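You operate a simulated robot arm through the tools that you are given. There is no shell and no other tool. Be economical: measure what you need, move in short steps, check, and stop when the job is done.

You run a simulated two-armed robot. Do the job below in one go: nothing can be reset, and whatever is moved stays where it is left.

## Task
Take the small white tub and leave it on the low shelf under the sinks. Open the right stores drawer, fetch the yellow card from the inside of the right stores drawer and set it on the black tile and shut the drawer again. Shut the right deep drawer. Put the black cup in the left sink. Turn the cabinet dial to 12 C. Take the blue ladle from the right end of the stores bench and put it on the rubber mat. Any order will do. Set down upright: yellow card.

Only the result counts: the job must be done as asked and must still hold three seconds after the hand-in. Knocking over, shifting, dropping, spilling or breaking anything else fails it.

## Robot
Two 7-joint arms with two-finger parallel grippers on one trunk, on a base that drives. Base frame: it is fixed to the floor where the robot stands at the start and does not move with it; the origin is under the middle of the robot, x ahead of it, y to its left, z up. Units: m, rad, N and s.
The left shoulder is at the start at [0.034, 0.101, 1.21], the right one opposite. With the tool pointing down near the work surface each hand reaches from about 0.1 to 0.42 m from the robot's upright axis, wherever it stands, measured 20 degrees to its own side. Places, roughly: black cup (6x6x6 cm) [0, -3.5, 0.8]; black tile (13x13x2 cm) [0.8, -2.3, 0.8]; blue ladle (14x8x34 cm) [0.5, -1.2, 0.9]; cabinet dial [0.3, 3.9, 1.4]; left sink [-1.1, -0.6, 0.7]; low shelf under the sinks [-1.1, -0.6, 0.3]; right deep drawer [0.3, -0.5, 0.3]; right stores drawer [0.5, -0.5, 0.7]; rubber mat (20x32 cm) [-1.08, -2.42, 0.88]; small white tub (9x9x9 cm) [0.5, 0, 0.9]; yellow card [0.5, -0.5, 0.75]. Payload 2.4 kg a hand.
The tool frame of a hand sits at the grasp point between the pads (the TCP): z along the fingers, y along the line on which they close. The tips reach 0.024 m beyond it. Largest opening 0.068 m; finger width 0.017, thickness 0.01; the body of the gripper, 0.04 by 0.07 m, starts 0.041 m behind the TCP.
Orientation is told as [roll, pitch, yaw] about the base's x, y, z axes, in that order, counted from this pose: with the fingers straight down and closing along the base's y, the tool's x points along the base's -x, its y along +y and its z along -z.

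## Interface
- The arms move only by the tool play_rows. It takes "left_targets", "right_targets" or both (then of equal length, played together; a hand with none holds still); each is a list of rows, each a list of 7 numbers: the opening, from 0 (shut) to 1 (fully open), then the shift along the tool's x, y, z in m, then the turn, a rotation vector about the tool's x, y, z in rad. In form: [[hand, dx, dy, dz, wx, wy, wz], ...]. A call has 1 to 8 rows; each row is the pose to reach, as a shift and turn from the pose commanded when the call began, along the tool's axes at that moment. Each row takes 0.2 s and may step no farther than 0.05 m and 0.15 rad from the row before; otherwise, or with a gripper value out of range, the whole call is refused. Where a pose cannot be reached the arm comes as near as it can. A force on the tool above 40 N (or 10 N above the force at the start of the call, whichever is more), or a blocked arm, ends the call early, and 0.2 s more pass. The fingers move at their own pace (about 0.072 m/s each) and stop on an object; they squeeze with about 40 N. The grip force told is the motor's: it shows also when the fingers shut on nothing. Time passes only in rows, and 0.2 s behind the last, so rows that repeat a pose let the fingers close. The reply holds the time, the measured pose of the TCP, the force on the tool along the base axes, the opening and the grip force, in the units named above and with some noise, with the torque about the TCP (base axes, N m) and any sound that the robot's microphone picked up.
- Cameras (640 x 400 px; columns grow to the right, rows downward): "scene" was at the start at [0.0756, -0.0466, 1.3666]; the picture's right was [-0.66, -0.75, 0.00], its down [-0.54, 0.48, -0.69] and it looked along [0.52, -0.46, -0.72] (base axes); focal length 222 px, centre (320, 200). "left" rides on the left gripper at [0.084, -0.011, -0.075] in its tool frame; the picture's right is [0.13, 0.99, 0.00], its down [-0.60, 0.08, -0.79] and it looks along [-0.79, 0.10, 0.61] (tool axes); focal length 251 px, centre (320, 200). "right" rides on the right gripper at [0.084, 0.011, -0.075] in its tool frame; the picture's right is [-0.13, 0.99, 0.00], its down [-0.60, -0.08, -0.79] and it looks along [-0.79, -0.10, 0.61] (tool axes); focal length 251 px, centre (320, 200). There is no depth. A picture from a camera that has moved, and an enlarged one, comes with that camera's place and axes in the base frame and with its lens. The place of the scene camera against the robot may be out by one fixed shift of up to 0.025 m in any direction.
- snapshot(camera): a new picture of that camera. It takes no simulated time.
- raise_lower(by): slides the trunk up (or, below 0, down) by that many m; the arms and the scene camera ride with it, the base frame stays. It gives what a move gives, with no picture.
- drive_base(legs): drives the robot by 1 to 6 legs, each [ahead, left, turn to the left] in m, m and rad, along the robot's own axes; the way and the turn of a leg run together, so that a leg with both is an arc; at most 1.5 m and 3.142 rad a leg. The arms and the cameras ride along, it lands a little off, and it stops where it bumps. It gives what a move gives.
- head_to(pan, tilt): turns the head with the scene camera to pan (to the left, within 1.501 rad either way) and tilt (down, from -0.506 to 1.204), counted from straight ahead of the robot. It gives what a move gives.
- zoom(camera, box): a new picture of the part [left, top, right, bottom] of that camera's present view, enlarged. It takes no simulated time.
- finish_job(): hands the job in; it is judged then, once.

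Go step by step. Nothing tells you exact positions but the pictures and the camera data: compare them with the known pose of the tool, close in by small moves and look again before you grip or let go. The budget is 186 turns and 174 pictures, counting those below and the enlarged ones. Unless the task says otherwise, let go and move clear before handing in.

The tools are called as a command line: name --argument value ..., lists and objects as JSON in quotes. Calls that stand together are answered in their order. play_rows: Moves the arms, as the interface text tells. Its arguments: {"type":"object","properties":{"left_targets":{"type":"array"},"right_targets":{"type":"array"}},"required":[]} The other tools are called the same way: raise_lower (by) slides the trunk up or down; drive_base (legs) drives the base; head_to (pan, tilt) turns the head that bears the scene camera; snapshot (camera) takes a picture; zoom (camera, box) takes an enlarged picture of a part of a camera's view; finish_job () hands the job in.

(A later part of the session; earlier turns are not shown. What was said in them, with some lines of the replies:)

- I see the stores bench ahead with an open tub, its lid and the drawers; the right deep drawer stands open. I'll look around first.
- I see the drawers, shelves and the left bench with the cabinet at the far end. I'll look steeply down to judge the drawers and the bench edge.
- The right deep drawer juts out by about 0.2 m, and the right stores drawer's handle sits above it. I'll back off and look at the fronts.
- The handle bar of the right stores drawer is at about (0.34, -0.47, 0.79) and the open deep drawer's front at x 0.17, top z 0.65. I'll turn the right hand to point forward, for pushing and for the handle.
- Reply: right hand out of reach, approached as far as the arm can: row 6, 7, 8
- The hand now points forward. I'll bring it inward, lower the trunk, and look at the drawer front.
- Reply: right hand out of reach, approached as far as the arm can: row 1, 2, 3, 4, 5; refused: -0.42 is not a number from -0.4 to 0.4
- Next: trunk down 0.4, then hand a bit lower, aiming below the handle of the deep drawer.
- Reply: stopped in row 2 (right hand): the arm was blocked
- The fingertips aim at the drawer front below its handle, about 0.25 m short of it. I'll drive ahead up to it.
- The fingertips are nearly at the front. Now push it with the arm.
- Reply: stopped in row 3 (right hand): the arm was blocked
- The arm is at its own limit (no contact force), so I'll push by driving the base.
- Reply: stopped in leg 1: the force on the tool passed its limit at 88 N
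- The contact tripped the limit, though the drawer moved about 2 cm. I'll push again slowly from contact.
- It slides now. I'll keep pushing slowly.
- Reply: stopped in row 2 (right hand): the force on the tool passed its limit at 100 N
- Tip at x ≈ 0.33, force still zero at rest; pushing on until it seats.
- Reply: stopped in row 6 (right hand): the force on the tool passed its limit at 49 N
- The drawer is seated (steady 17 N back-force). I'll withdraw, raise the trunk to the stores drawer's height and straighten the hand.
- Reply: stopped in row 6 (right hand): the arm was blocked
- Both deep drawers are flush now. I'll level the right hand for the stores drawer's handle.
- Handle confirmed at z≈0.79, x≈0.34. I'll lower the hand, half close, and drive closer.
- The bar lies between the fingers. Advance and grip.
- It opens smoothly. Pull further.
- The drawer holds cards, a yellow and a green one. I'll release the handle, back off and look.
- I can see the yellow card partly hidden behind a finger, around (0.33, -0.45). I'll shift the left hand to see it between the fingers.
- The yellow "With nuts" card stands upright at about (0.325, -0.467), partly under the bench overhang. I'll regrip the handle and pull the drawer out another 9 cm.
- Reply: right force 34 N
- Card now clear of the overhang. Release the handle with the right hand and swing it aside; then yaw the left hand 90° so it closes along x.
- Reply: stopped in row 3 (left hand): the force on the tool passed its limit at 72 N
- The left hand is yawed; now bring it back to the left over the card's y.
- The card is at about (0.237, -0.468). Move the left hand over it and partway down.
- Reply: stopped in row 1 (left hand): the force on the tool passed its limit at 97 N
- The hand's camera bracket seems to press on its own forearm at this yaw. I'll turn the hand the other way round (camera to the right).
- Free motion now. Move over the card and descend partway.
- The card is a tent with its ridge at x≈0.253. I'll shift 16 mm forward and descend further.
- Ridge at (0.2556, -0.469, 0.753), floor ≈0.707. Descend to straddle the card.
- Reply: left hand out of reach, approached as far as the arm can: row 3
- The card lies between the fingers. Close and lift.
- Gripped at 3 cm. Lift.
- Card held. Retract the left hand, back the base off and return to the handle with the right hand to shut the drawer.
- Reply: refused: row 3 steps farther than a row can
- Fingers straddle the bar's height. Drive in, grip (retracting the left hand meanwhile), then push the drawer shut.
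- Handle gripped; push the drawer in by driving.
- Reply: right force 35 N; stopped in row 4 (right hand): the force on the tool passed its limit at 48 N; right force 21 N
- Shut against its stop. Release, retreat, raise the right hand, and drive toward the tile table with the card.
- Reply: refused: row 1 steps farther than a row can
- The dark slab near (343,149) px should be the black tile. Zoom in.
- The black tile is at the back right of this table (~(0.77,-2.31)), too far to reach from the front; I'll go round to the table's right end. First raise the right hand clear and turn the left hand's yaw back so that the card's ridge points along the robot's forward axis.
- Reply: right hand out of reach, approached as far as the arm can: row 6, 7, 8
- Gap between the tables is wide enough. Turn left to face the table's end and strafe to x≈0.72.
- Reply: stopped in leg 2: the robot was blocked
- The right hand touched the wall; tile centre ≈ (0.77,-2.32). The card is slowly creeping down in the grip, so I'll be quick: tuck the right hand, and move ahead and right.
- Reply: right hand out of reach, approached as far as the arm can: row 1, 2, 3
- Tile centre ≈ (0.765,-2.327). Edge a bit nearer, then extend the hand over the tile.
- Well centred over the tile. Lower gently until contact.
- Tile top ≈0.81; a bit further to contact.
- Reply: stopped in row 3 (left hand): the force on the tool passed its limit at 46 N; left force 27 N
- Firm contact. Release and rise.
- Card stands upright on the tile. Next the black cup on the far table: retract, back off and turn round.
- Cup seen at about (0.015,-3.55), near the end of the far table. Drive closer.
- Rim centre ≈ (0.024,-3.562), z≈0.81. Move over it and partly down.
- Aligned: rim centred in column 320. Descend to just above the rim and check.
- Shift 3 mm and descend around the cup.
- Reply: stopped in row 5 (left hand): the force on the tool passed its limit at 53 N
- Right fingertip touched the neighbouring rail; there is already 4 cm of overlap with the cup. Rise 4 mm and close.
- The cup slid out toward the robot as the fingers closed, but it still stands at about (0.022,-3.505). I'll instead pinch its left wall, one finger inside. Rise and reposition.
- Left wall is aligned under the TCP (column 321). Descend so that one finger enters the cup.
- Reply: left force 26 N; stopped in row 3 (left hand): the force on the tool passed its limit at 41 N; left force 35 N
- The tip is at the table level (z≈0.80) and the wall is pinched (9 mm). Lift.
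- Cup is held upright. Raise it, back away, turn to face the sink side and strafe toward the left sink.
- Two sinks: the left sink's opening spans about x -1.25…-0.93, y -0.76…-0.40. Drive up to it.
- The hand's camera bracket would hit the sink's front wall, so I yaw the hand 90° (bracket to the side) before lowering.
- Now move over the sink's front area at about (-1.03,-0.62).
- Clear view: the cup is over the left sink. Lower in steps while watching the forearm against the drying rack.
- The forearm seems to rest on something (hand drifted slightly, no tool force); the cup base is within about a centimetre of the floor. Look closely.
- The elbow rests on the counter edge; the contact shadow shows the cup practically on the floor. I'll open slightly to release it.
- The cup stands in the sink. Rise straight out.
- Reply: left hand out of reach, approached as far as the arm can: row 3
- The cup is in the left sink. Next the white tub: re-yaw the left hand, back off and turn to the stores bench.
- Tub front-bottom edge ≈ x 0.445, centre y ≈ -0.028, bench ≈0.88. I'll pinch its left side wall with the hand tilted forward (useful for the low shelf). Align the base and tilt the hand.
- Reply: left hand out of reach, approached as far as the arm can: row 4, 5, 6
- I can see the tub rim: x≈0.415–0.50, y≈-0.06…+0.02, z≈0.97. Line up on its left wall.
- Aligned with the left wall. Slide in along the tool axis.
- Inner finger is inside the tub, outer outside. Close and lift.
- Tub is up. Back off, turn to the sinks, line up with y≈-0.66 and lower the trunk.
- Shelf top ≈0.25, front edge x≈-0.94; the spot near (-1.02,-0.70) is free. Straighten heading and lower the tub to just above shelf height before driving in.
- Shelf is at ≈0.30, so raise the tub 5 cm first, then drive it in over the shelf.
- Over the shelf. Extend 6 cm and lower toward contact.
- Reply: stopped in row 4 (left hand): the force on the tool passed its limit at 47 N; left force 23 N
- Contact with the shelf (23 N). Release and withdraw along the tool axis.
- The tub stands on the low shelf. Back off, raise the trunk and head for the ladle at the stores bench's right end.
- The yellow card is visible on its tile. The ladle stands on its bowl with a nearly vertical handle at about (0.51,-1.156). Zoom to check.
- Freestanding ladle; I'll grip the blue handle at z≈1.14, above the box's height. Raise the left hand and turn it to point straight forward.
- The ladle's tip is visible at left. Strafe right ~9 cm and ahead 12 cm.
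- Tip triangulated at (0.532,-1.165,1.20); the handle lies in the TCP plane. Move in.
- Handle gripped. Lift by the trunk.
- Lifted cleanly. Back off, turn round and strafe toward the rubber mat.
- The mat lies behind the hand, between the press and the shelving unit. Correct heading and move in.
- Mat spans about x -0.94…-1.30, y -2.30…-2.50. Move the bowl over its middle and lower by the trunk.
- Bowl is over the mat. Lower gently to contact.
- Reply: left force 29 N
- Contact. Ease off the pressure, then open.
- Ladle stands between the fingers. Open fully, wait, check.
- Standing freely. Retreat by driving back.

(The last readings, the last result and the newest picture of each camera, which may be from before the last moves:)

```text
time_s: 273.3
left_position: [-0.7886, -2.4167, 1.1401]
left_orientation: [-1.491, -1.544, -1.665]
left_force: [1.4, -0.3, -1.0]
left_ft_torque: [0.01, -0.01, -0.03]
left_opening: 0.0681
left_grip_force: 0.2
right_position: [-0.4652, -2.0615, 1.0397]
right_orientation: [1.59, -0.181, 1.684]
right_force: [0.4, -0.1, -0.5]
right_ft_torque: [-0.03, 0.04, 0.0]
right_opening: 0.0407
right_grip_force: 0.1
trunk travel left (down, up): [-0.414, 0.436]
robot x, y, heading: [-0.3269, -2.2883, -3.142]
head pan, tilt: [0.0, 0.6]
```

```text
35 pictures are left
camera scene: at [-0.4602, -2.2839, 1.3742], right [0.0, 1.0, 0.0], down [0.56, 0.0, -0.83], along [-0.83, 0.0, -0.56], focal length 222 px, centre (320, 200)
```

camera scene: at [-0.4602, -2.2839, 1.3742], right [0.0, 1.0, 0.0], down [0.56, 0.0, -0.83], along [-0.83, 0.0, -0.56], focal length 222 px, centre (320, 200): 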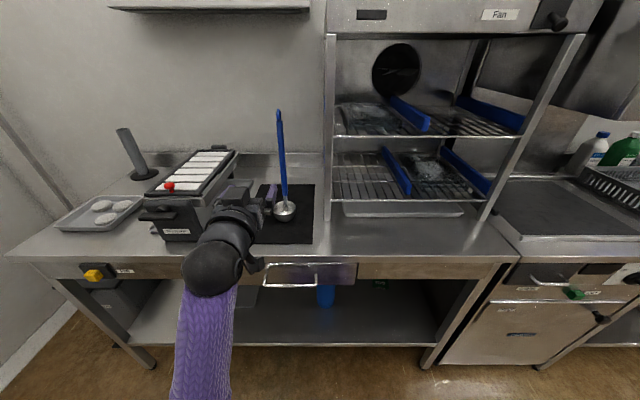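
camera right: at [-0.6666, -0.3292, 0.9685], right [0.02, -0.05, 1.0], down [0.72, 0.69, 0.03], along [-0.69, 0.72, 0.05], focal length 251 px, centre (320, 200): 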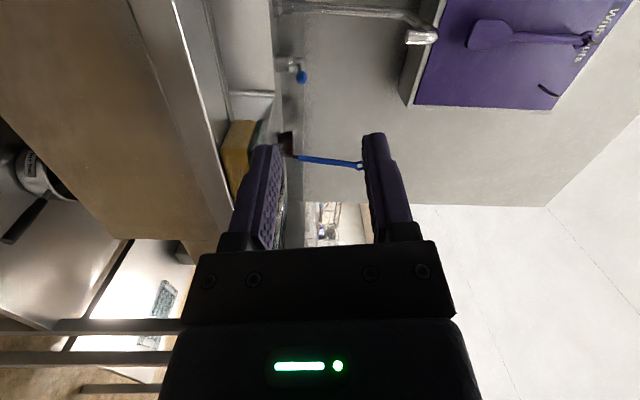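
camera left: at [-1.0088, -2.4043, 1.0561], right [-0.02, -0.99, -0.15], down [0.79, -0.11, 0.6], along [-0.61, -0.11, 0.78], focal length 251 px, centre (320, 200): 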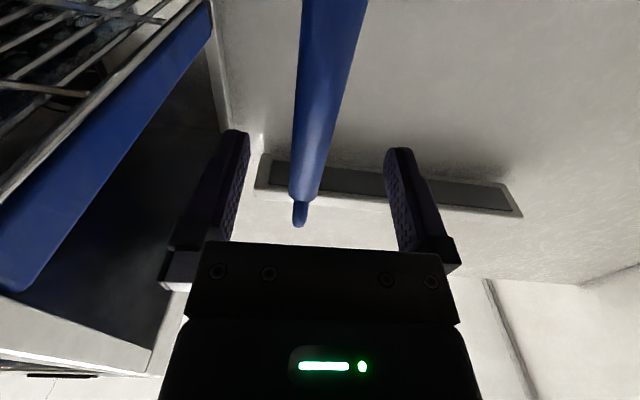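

Ladle stands on the mat. Now the cabinet dial: drive up the aisle.

drive_base --legs '[[-0.02, 0, -1.57], [1.5, 0, 0], [1.5, 0, 0], [1.5, 0, 0]]'

head_to --pan -0.5 --tilt 0.2

snapshot --camera "scene"

```text
time_s: 298.5
left_position: [-0.3554, 2.6282, 1.1407]
left_orientation: [-1.472, -1.545, 2.999]
left_force: [-0.1, 0.2, -0.4]
left_ft_torque: [-0.02, -0.04, 0.0]
left_opening: 0.068
left_grip_force: 0.0
right_position: [-0.0086, 2.2935, 1.0398]
right_orientation: [1.591, -0.182, 0.083]
right_force: [-0.1, -1.1, 0.4]
right_ft_torque: [0.01, 0.01, -0.02]
right_opening: 0.0408
right_grip_force: 0.0
trunk travel left (down, up): [-0.414, 0.436]
robot x, y, heading: [-0.2406, 2.1683, 1.543]
head pan, tilt: [0.0, 0.6]
```

```text
time_s: 299.4
left_position: [-0.3566, 2.6281, 1.1399]
left_orientation: [-1.474, -1.544, 3.0]
left_force: [0.5, 0.0, 0.0]
left_ft_torque: [-0.01, -0.01, 0.01]
left_opening: 0.0679
left_grip_force: 0.1
right_position: [-0.0103, 2.2925, 1.0414]
right_orientation: [1.589, -0.181, 0.082]
right_force: [-0.3, -0.5, 0.1]
right_ft_torque: [0.0, 0.01, 0.0]
right_opening: 0.041
right_grip_force: 0.1
trunk travel left (down, up): [-0.414, 0.436]
robot x, y, heading: [-0.2419, 2.1662, 1.537]
head pan, tilt: [-0.499, 0.201]
```

```text
34 pictures are left
camera scene: at [-0.2086, 2.2819, 1.4109], right [0.86, -0.5, 0.0], down [-0.1, -0.17, -0.98], along [0.49, 0.85, -0.2], focal length 222 px, centre (320, 200)
```

scene: 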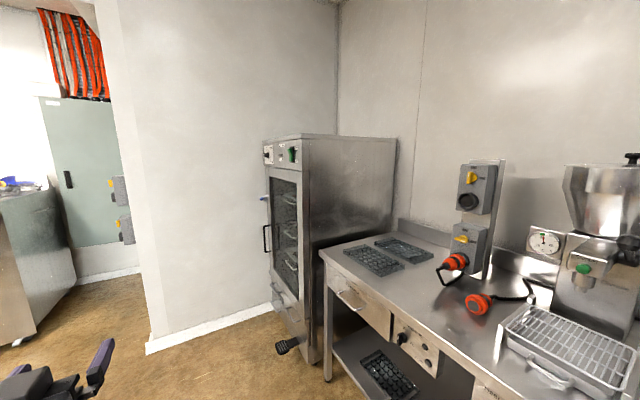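

The cabinet's control panel with the dial is at about (0.3,3.92,1.42). Drive on, turn to face it, and raise the trunk.

drive_base --legs '[[1.28, 0.2, 0], [0, 0, -1.537], [0, 0.34, 0]]'

raise_lower --by 0.28

head_to --pan 0 --tilt 0.2

snapshot --camera "scene"

```text
time_s: 311.4
left_position: [0.0541, 3.9329, 1.1392]
left_orientation: [-1.476, -1.545, 1.485]
left_force: [0.6, 0.3, -0.4]
left_ft_torque: [0.02, -0.03, 0.02]
left_opening: 0.0679
left_grip_force: 0.0
right_position: [-0.2616, 3.5705, 1.0406]
right_orientation: [1.591, -0.181, -1.436]
right_force: [-0.5, 0.3, 0.7]
right_ft_torque: [0.0, 0.0, 0.02]
right_opening: 0.0407
right_grip_force: 0.1
trunk travel left (down, up): [-0.414, 0.436]
robot x, y, heading: [-0.4023, 3.7957, 0.017]
head pan, tilt: [-0.499, 0.201]
```

```text
time_s: 314.2
left_position: [0.0552, 3.9336, 1.4195]
left_orientation: [-1.466, -1.545, 1.473]
left_force: [0.4, 0.1, 0.1]
left_ft_torque: [0.01, -0.02, -0.03]
left_opening: 0.0678
left_grip_force: 0.0
right_position: [-0.2624, 3.5696, 1.319]
right_orientation: [1.592, -0.181, -1.437]
right_force: [0.0, 0.9, -0.2]
right_ft_torque: [0.02, 0.01, 0.0]
right_opening: 0.0407
right_grip_force: 0.1
trunk travel left (down, up): [-0.694, 0.156]
robot x, y, heading: [-0.4015, 3.7964, 0.026]
head pan, tilt: [-0.499, 0.201]
```

```text
time_s: 315.2
left_position: [0.0538, 3.9335, 1.4201]
left_orientation: [-1.476, -1.545, 1.486]
left_force: [-0.9, 0.4, 1.0]
left_ft_torque: [0.01, -0.03, 0.04]
left_opening: 0.068
left_grip_force: 0.1
right_position: [-0.2622, 3.5701, 1.3203]
right_orientation: [1.592, -0.181, -1.436]
right_force: [0.3, -0.4, 0.4]
right_ft_torque: [0.01, -0.01, -0.01]
right_opening: 0.0409
right_grip_force: 0.0
trunk travel left (down, up): [-0.694, 0.156]
robot x, y, heading: [-0.4013, 3.7961, 0.02]
head pan, tilt: [0.0, 0.201]
```

```text
33 pictures are left
camera scene: at [-0.3108, 3.8054, 1.6917], right [0.02, -1.0, 0.0], down [-0.2, 0.0, -0.98], along [0.98, 0.02, -0.2], focal length 222 px, centre (320, 200)
```

scene: 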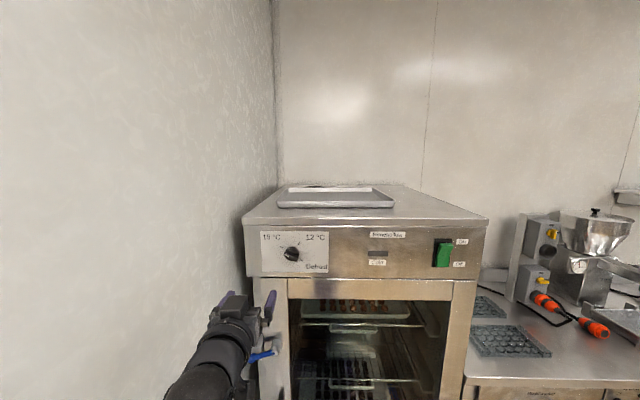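

zoom --camera "scene" --box '[250, 222, 350, 285]'

```text
6.35 times, centred on (300, 254) of scene
camera zoom: at [-0.3108, 3.8054, 1.6917], right [0.02, -1.0, 0.0], down [-0.2, 0.0, -0.98], along [0.98, 0.02, -0.2], focal length 1410 px, centre (447, -140)
```

zoom: 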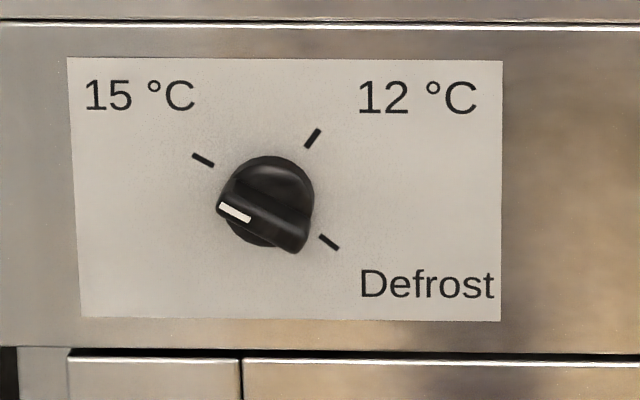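

Dial: pointer at 15 °C; 12 °C is about 97° clockwise. I'll roll the hand 60° counter-clockwise first so the fingers straddle the bar knob, then approach.

play_rows --left_targets '[[1, 0, 0, 0, 0, 0, -0.15], [1, 0, 0, 0, 0, 0, -0.3], [1, 0, 0, 0, 0, 0, -0.45], [1, 0, 0, 0, 0, 0, -0.6], [1, 0, 0, 0, 0, 0, -0.75], [1, 0, 0, 0, 0, 0, -0.9], [1, 0, 0, 0, 0, 0, -1.04]]'

drive_base --legs '[[0.1, -0.025, -0.02]]'

snapshot --camera "left"

```text
time_s: 316.8
left_position: [0.0545, 3.9544, 1.4198]
left_orientation: [-1.571, -0.587, 1.615]
left_force: [0.2, -0.9, 0.2]
left_ft_torque: [-0.01, 0.01, 0.06]
left_opening: 0.068
left_grip_force: 0.1
right_position: [-0.2626, 3.57, 1.3186]
right_orientation: [1.592, -0.18, -1.435]
right_force: [-0.7, 0.0, 0.8]
right_ft_torque: [-0.01, 0.02, 0.03]
right_opening: 0.0409
right_grip_force: 0.1
trunk travel left (down, up): [-0.694, 0.156]
robot x, y, heading: [-0.4027, 3.7976, 0.023]
head pan, tilt: [0.0, 0.201]
```

```text
time_s: 317.9
left_position: [0.158, 3.9224, 1.4199]
left_orientation: [-1.576, -0.588, 1.599]
left_force: [-0.3, 0.2, 0.0]
left_ft_torque: [0.05, 0.0, -0.01]
left_opening: 0.0678
left_grip_force: 0.1
right_position: [-0.1663, 3.5427, 1.3201]
right_orientation: [1.592, -0.182, -1.452]
right_force: [-0.1, -0.5, 0.0]
right_ft_torque: [0.04, 0.01, 0.0]
right_opening: 0.0406
right_grip_force: 0.1
trunk travel left (down, up): [-0.694, 0.156]
robot x, y, heading: [-0.303, 3.7727, 0.007]
head pan, tilt: [0.0, 0.201]
```

```text
31 pictures are left
camera left: at [0.085, 3.8432, 1.3829], right [-0.01, 0.44, -0.9], down [-0.81, 0.53, 0.27], along [0.59, 0.73, 0.35], focal length 251 px, centre (320, 200)
```

left: 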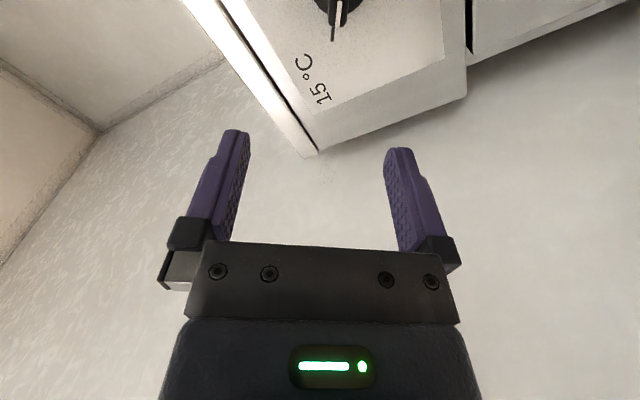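

Panel at x≈0.333, dial centre ≈ (3.90, 1.393), knob bar perpendicular to the closing axis. Align and move closer.

play_rows --left_targets '[[1, 0.017, 0.005, 0, 0, 0, 0], [1, 0.0334, 0.0104, 0.02, 0, 0, 0], [1, 0.0334, 0.0104, 0.05, 0, 0, 0]]'

snapshot --camera "left"

zoom --camera "scene" --box '[230, 220, 390, 320]'

```text
time_s: 318.7
left_position: [0.2098, 3.8998, 1.3939]
left_orientation: [-1.573, -0.586, 1.595]
left_force: [-0.4, -0.4, -0.9]
left_ft_torque: [0.01, 0.0, -0.01]
left_opening: 0.0681
left_grip_force: 0.0
right_position: [-0.1663, 3.5442, 1.3191]
right_orientation: [1.591, -0.182, -1.452]
right_force: [0.8, -0.8, 1.2]
right_ft_torque: [0.02, 0.0, -0.02]
right_opening: 0.0408
right_grip_force: 0.0
trunk travel left (down, up): [-0.694, 0.156]
robot x, y, heading: [-0.2996, 3.7718, 0.007]
head pan, tilt: [0.0, 0.201]
```

```text
30 pictures are left
camera left: at [0.1353, 3.8214, 1.3563], right [-0.01, 0.44, -0.9], down [-0.81, 0.53, 0.27], along [0.59, 0.73, 0.35], focal length 251 px, centre (320, 200)
```

left: 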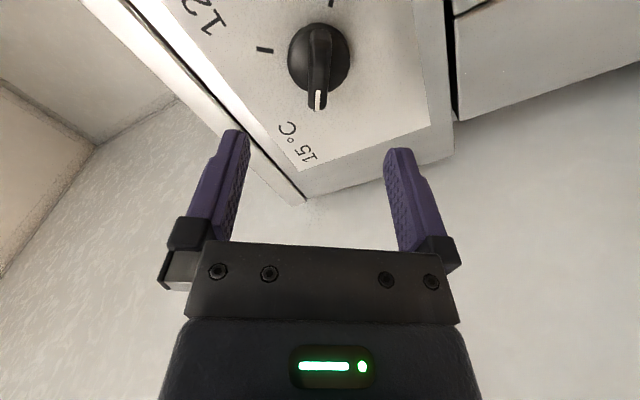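

```text
4.00 times, centred on (310, 270) of scene
camera zoom: at [-0.2108, 3.7792, 1.6916], right [0.01, -1.0, 0.0], down [-0.2, 0.0, -0.98], along [0.98, 0.01, -0.2], focal length 888 px, centre (360, -80)
```

zoom: 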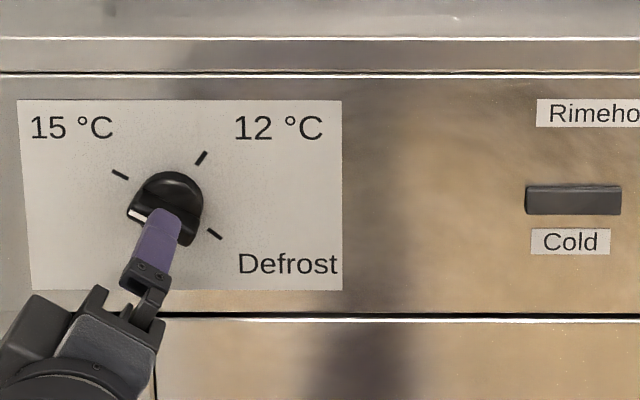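

Well aligned. Drive 5 cm, then advance the rest.

drive_base --legs '[[0.05, 0, 0]]'

play_rows --left_targets '[[1, 0.006, 0, 0.01, 0, 0, 0], [1, 0.006, 0, 0.025, 0, 0, 0], [1, 0.006, 0, 0.035, 0, 0, 0]]'

snapshot --camera "left"

```text
time_s: 319.7
left_position: [0.2612, 3.9006, 1.3946]
left_orientation: [-1.577, -0.584, 1.597]
left_force: [0.5, -0.1, 0.1]
left_ft_torque: [0.0, 0.01, 0.0]
left_opening: 0.068
left_grip_force: 0.1
right_position: [-0.1148, 3.543, 1.3205]
right_orientation: [1.589, -0.182, -1.455]
right_force: [0.3, 0.2, 0.1]
right_ft_torque: [0.01, 0.0, 0.02]
right_opening: 0.0408
right_grip_force: 0.0
trunk travel left (down, up): [-0.694, 0.156]
robot x, y, heading: [-0.2511, 3.7733, 0.005]
head pan, tilt: [0.0, 0.201]
```

```text
time_s: 320.5
left_position: [0.2903, 3.8954, 1.3947]
left_orientation: [-1.58, -0.587, 1.596]
left_force: [-18.0, -1.8, -2.9]
left_ft_torque: [0.15, -0.4, -0.55]
left_opening: 0.066
left_grip_force: 0.0
right_position: [-0.1209, 3.5428, 1.3192]
right_orientation: [1.596, -0.182, -1.454]
right_force: [-0.5, -0.5, 0.8]
right_ft_torque: [0.0, 0.0, -0.01]
right_opening: 0.0406
right_grip_force: 0.0
trunk travel left (down, up): [-0.694, 0.156]
robot x, y, heading: [-0.2539, 3.7693, 0.007]
head pan, tilt: [0.0, 0.201]
```

```text
28 pictures are left
camera left: at [0.2171, 3.8174, 1.3558], right [0.0, 0.44, -0.9], down [-0.81, 0.53, 0.26], along [0.59, 0.73, 0.35], focal length 251 px, centre (320, 200)
```

left: 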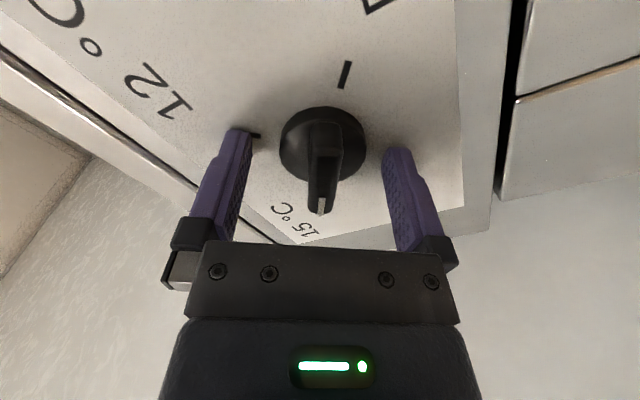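

Tips touched the panel. Back 5 mm and close on the knob.

play_rows --left_targets '[[1, 0, 0, -0.008, 0, 0, 0], [0.5, 0, 0, -0.008, 0, 0, 0], [0, 0, 0, -0.008, 0, 0, 0], [0, 0, 0, -0.008, 0, 0, 0], [0, 0, 0, -0.008, 0, 0, 0]]'

snapshot --camera "left"

```text
time_s: 321.7
left_position: [0.2863, 3.8957, 1.3937]
left_orientation: [-1.581, -0.585, 1.6]
left_force: [1.3, 0.5, 5.0]
left_ft_torque: [0.01, -0.11, 0.02]
left_opening: 0.0406
left_grip_force: 44.9
right_position: [-0.1163, 3.5438, 1.3193]
right_orientation: [1.591, -0.182, -1.453]
right_force: [-0.3, -0.5, -0.5]
right_ft_torque: [0.0, 0.01, 0.02]
right_opening: 0.0408
right_grip_force: 0.1
trunk travel left (down, up): [-0.694, 0.156]
robot x, y, heading: [-0.25, 3.7745, 0.005]
head pan, tilt: [0.0, 0.201]
```

```text
27 pictures are left
camera left: at [0.2134, 3.8185, 1.3555], right [0.0, 0.44, -0.9], down [-0.81, 0.53, 0.26], along [0.59, 0.73, 0.35], focal length 251 px, centre (320, 200)
```

left: 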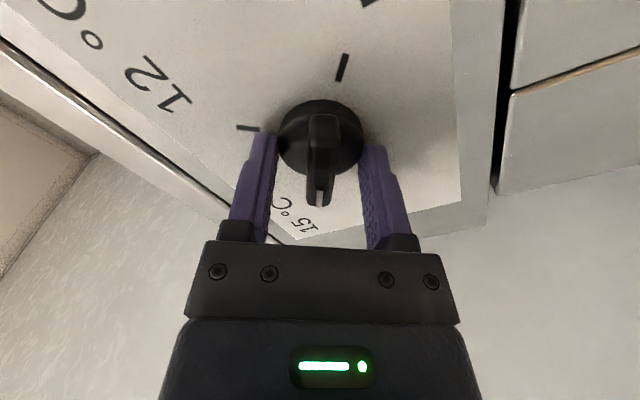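

The tips caught the round base; better to hold the bar. Open, back 12 mm, close again.

play_rows --left_targets '[[0.8, 0, 0, 0, 0, 0, 0], [0.8, 0, 0, -0.006, 0, 0, 0], [0.5, 0, 0, -0.013, 0, 0, 0], [0, 0, 0, -0.013, 0, 0, 0], [0, 0, 0, -0.013, 0, 0, 0], [0, 0, 0, -0.013, 0, 0, 0]]'

snapshot --camera "left"

```text
time_s: 323.1
left_position: [0.2734, 3.8964, 1.3936]
left_orientation: [-1.58, -0.585, 1.6]
left_force: [1.5, -1.0, 4.6]
left_ft_torque: [-0.05, -0.36, -0.28]
left_opening: 0.0131
left_grip_force: 32.9
right_position: [-0.1167, 3.5427, 1.3185]
right_orientation: [1.592, -0.182, -1.453]
right_force: [0.7, 0.0, 0.6]
right_ft_torque: [-0.01, 0.0, -0.02]
right_opening: 0.0408
right_grip_force: 0.1
trunk travel left (down, up): [-0.694, 0.156]
robot x, y, heading: [-0.2511, 3.7732, 0.005]
head pan, tilt: [0.0, 0.201]
```

```text
26 pictures are left
camera left: at [0.2008, 3.8187, 1.3556], right [0.0, 0.44, -0.9], down [-0.81, 0.53, 0.26], along [0.59, 0.73, 0.35], focal length 251 px, centre (320, 200)
```

left: 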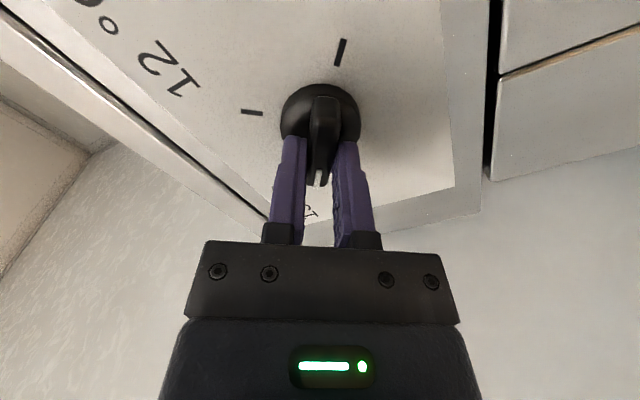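

The bar is gripped (13 mm). Turn clockwise in a first half, pivoting on the dial's axis.

play_rows --left_targets '[[0, 0.0001, -0.001, 0, 0, 0, 0.14], [0, 0.0003, -0.0019, 0, 0, 0, 0.28], [0, 0.0006, -0.0029, 0, 0, 0, 0.42], [0, 0.0011, -0.0037, 0, 0, 0, 0.56], [0, 0.0016, -0.0045, 0, 0, 0, 0.7], [0, 0.0023, -0.0052, 0, 0, 0, 0.84]]'

snapshot --camera "left"

```text
time_s: 324.5
left_position: [0.2738, 3.8944, 1.395]
left_orientation: [-1.595, -1.426, 1.622]
left_force: [-1.0, 9.8, -1.3]
left_ft_torque: [-0.01, -0.94, -0.19]
left_opening: 0.0131
left_grip_force: 32.8
right_position: [-0.1157, 3.5463, 1.3193]
right_orientation: [1.592, -0.184, -1.453]
right_force: [0.7, -0.1, -1.0]
right_ft_torque: [0.0, -0.02, 0.02]
right_opening: 0.0407
right_grip_force: 0.0
trunk travel left (down, up): [-0.694, 0.156]
robot x, y, heading: [-0.253, 3.7725, -0.0]
head pan, tilt: [0.0, 0.201]
```

```text
25 pictures are left
camera left: at [0.1995, 3.8693, 1.313], right [-0.02, 0.96, -0.27], down [-0.8, 0.15, 0.58], along [0.6, 0.23, 0.77], focal length 251 px, centre (320, 200)
```

left: 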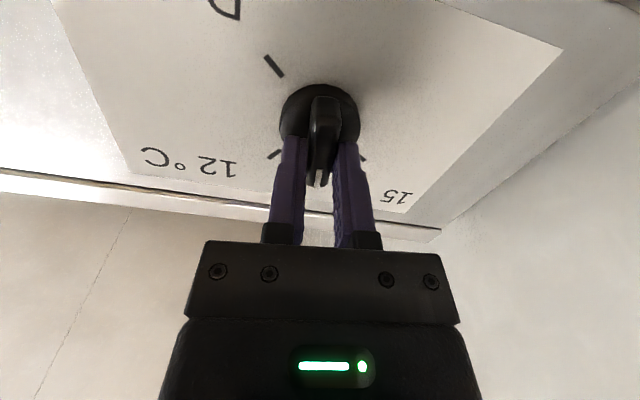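

The knob turns along; the pointer is midway. Continue the second half.

play_rows --left_targets '[[0, 0.0001, -0.001, 0, 0, 0, 0.14], [0, 0.0003, -0.0019, 0, 0, 0, 0.28], [0, 0.0006, -0.0029, 0, 0, 0, 0.42], [0, 0.0011, -0.0037, 0, 0, 0, 0.56], [0, 0.0016, -0.0045, 0, 0, 0, 0.7], [0, 0.0023, -0.0052, 0, 0, 0, 0.84]]'

snapshot --camera "left"

zoom --camera "scene" --box '[230, 220, 390, 320]'

```text
time_s: 325.9
left_position: [0.2735, 3.8922, 1.3939]
left_orientation: [1.582, -0.878, -1.555]
left_force: [1.9, 21.6, 10.9]
left_ft_torque: [0.07, -0.26, -0.28]
left_opening: 0.0132
left_grip_force: 32.9
right_position: [-0.1161, 3.5485, 1.321]
right_orientation: [1.592, -0.184, -1.453]
right_force: [-0.6, -0.3, 0.0]
right_ft_torque: [0.02, -0.02, -0.01]
right_opening: 0.0408
right_grip_force: 0.1
trunk travel left (down, up): [-0.694, 0.156]
robot x, y, heading: [-0.2537, 3.7762, 0.003]
head pan, tilt: [0.0, 0.201]
```

```text
24 pictures are left
camera left: at [0.198, 3.9348, 1.3218], right [-0.03, 0.84, 0.53], down [-0.79, -0.35, 0.51], along [0.61, -0.41, 0.68], focal length 251 px, centre (320, 200)
```

left: 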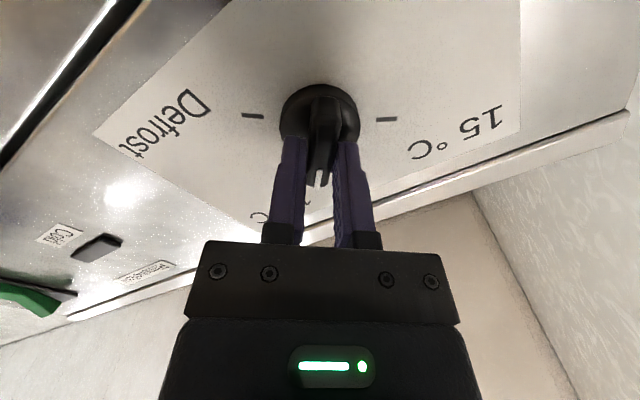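

```text
4.00 times, centred on (310, 270) of scene
camera zoom: at [-0.1611, 3.7862, 1.6918], right [0.01, -1.0, 0.0], down [-0.2, 0.0, -0.98], along [0.98, 0.0, -0.2], focal length 888 px, centre (360, -80)
```

zoom: 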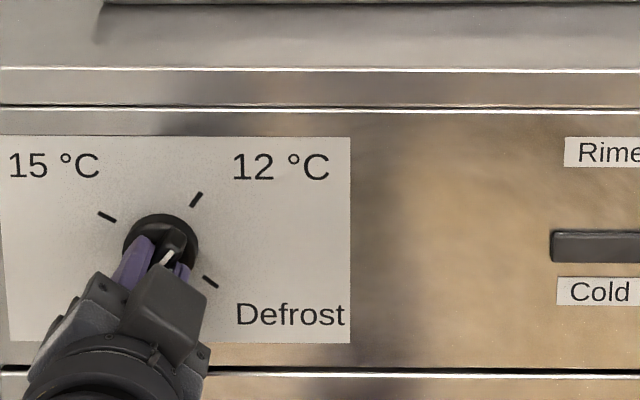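

The pointer now sits about at 12 °C. Release and back off to check.

play_rows --left_targets '[[0.3, 0, 0, 0, 0, 0, 0], [0.6, 0, 0, 0, 0, 0, 0], [0.6, 0, 0, -0.03, 0, 0, 0], [0.6, 0, 0, -0.06, 0, 0, 0]]'

drive_base --legs '[[-0.15, 0, 0]]'

snapshot --camera "left"

zoom --camera "scene" --box '[240, 210, 360, 290]'

```text
time_s: 326.9
left_position: [0.2131, 3.8869, 1.3914]
left_orientation: [1.582, -0.877, -1.556]
left_force: [0.5, 0.0, -0.4]
left_ft_torque: [-0.02, 0.0, 0.0]
left_opening: 0.0407
left_grip_force: 0.1
right_position: [-0.1166, 3.5434, 1.3184]
right_orientation: [1.591, -0.182, -1.453]
right_force: [-0.6, 0.4, 0.5]
right_ft_torque: [0.04, -0.03, 0.02]
right_opening: 0.0407
right_grip_force: 0.2
trunk travel left (down, up): [-0.694, 0.156]
robot x, y, heading: [-0.2536, 3.772, -0.001]
head pan, tilt: [0.0, 0.201]
```

```text
time_s: 328.2
left_position: [0.0601, 3.885, 1.3919]
left_orientation: [1.581, -0.876, -1.556]
left_force: [-1.0, 0.0, 0.0]
left_ft_torque: [-0.02, 0.01, -0.03]
left_opening: 0.0406
left_grip_force: 0.0
right_position: [-0.269, 3.5426, 1.3207]
right_orientation: [1.592, -0.181, -1.454]
right_force: [0.7, -0.6, -0.8]
right_ft_torque: [-0.05, 0.01, 0.0]
right_opening: 0.0409
right_grip_force: 0.1
trunk travel left (down, up): [-0.694, 0.156]
robot x, y, heading: [-0.4028, 3.771, 0.003]
head pan, tilt: [0.0, 0.201]
```

```text
22 pictures are left
camera left: at [-0.0153, 3.9289, 1.3203], right [-0.02, 0.84, 0.54], down [-0.79, -0.34, 0.51], along [0.61, -0.41, 0.67], focal length 251 px, centre (320, 200)
```

left: 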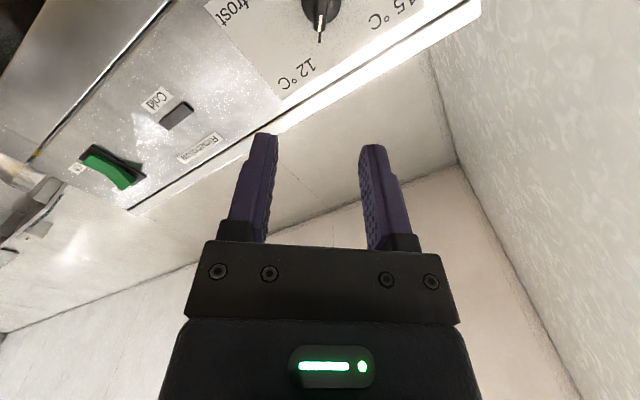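

```text
5.00 times, centred on (300, 250) of scene
camera zoom: at [-0.3135, 3.7795, 1.6918], right [0.0, -1.0, 0.0], down [-0.2, 0.0, -0.98], along [0.98, 0.0, -0.2], focal length 1110 px, centre (420, -50)
```

zoom: 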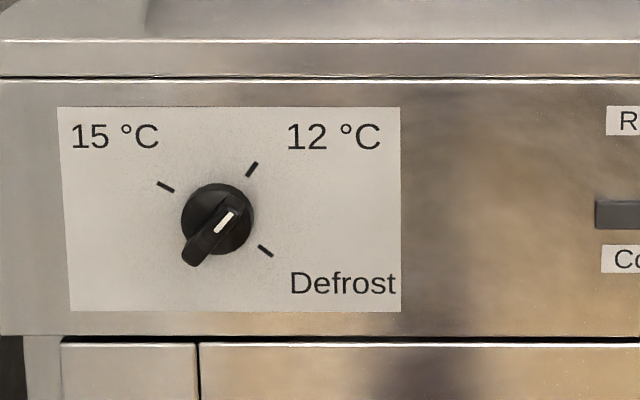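

The pointer is on the 12 °C tick, and everything else is done with both hands clear. Handing in.

finish_job

```text
The job is handed in.
```

All six tasks are done and handed in:
- **Yellow card:** stands upright on the black tile, and the right stores drawer is shut again.
- **Right deep drawer:** shut.
- **Black cup:** in the left sink. It slid a few centimetres on its table at the first grip, but stayed upright.
- **White tub:** on the low shelf under the sinks.
- **Blue ladle:** stands on the rubber mat.
- **Cabinet dial:** points to 12 °C.

One thing I couldn't confirm: while gripping the cup, a fingertip pressed what looked like the rail next to it (about 50 N). I saw no sign in the pictures that the rail had moved.
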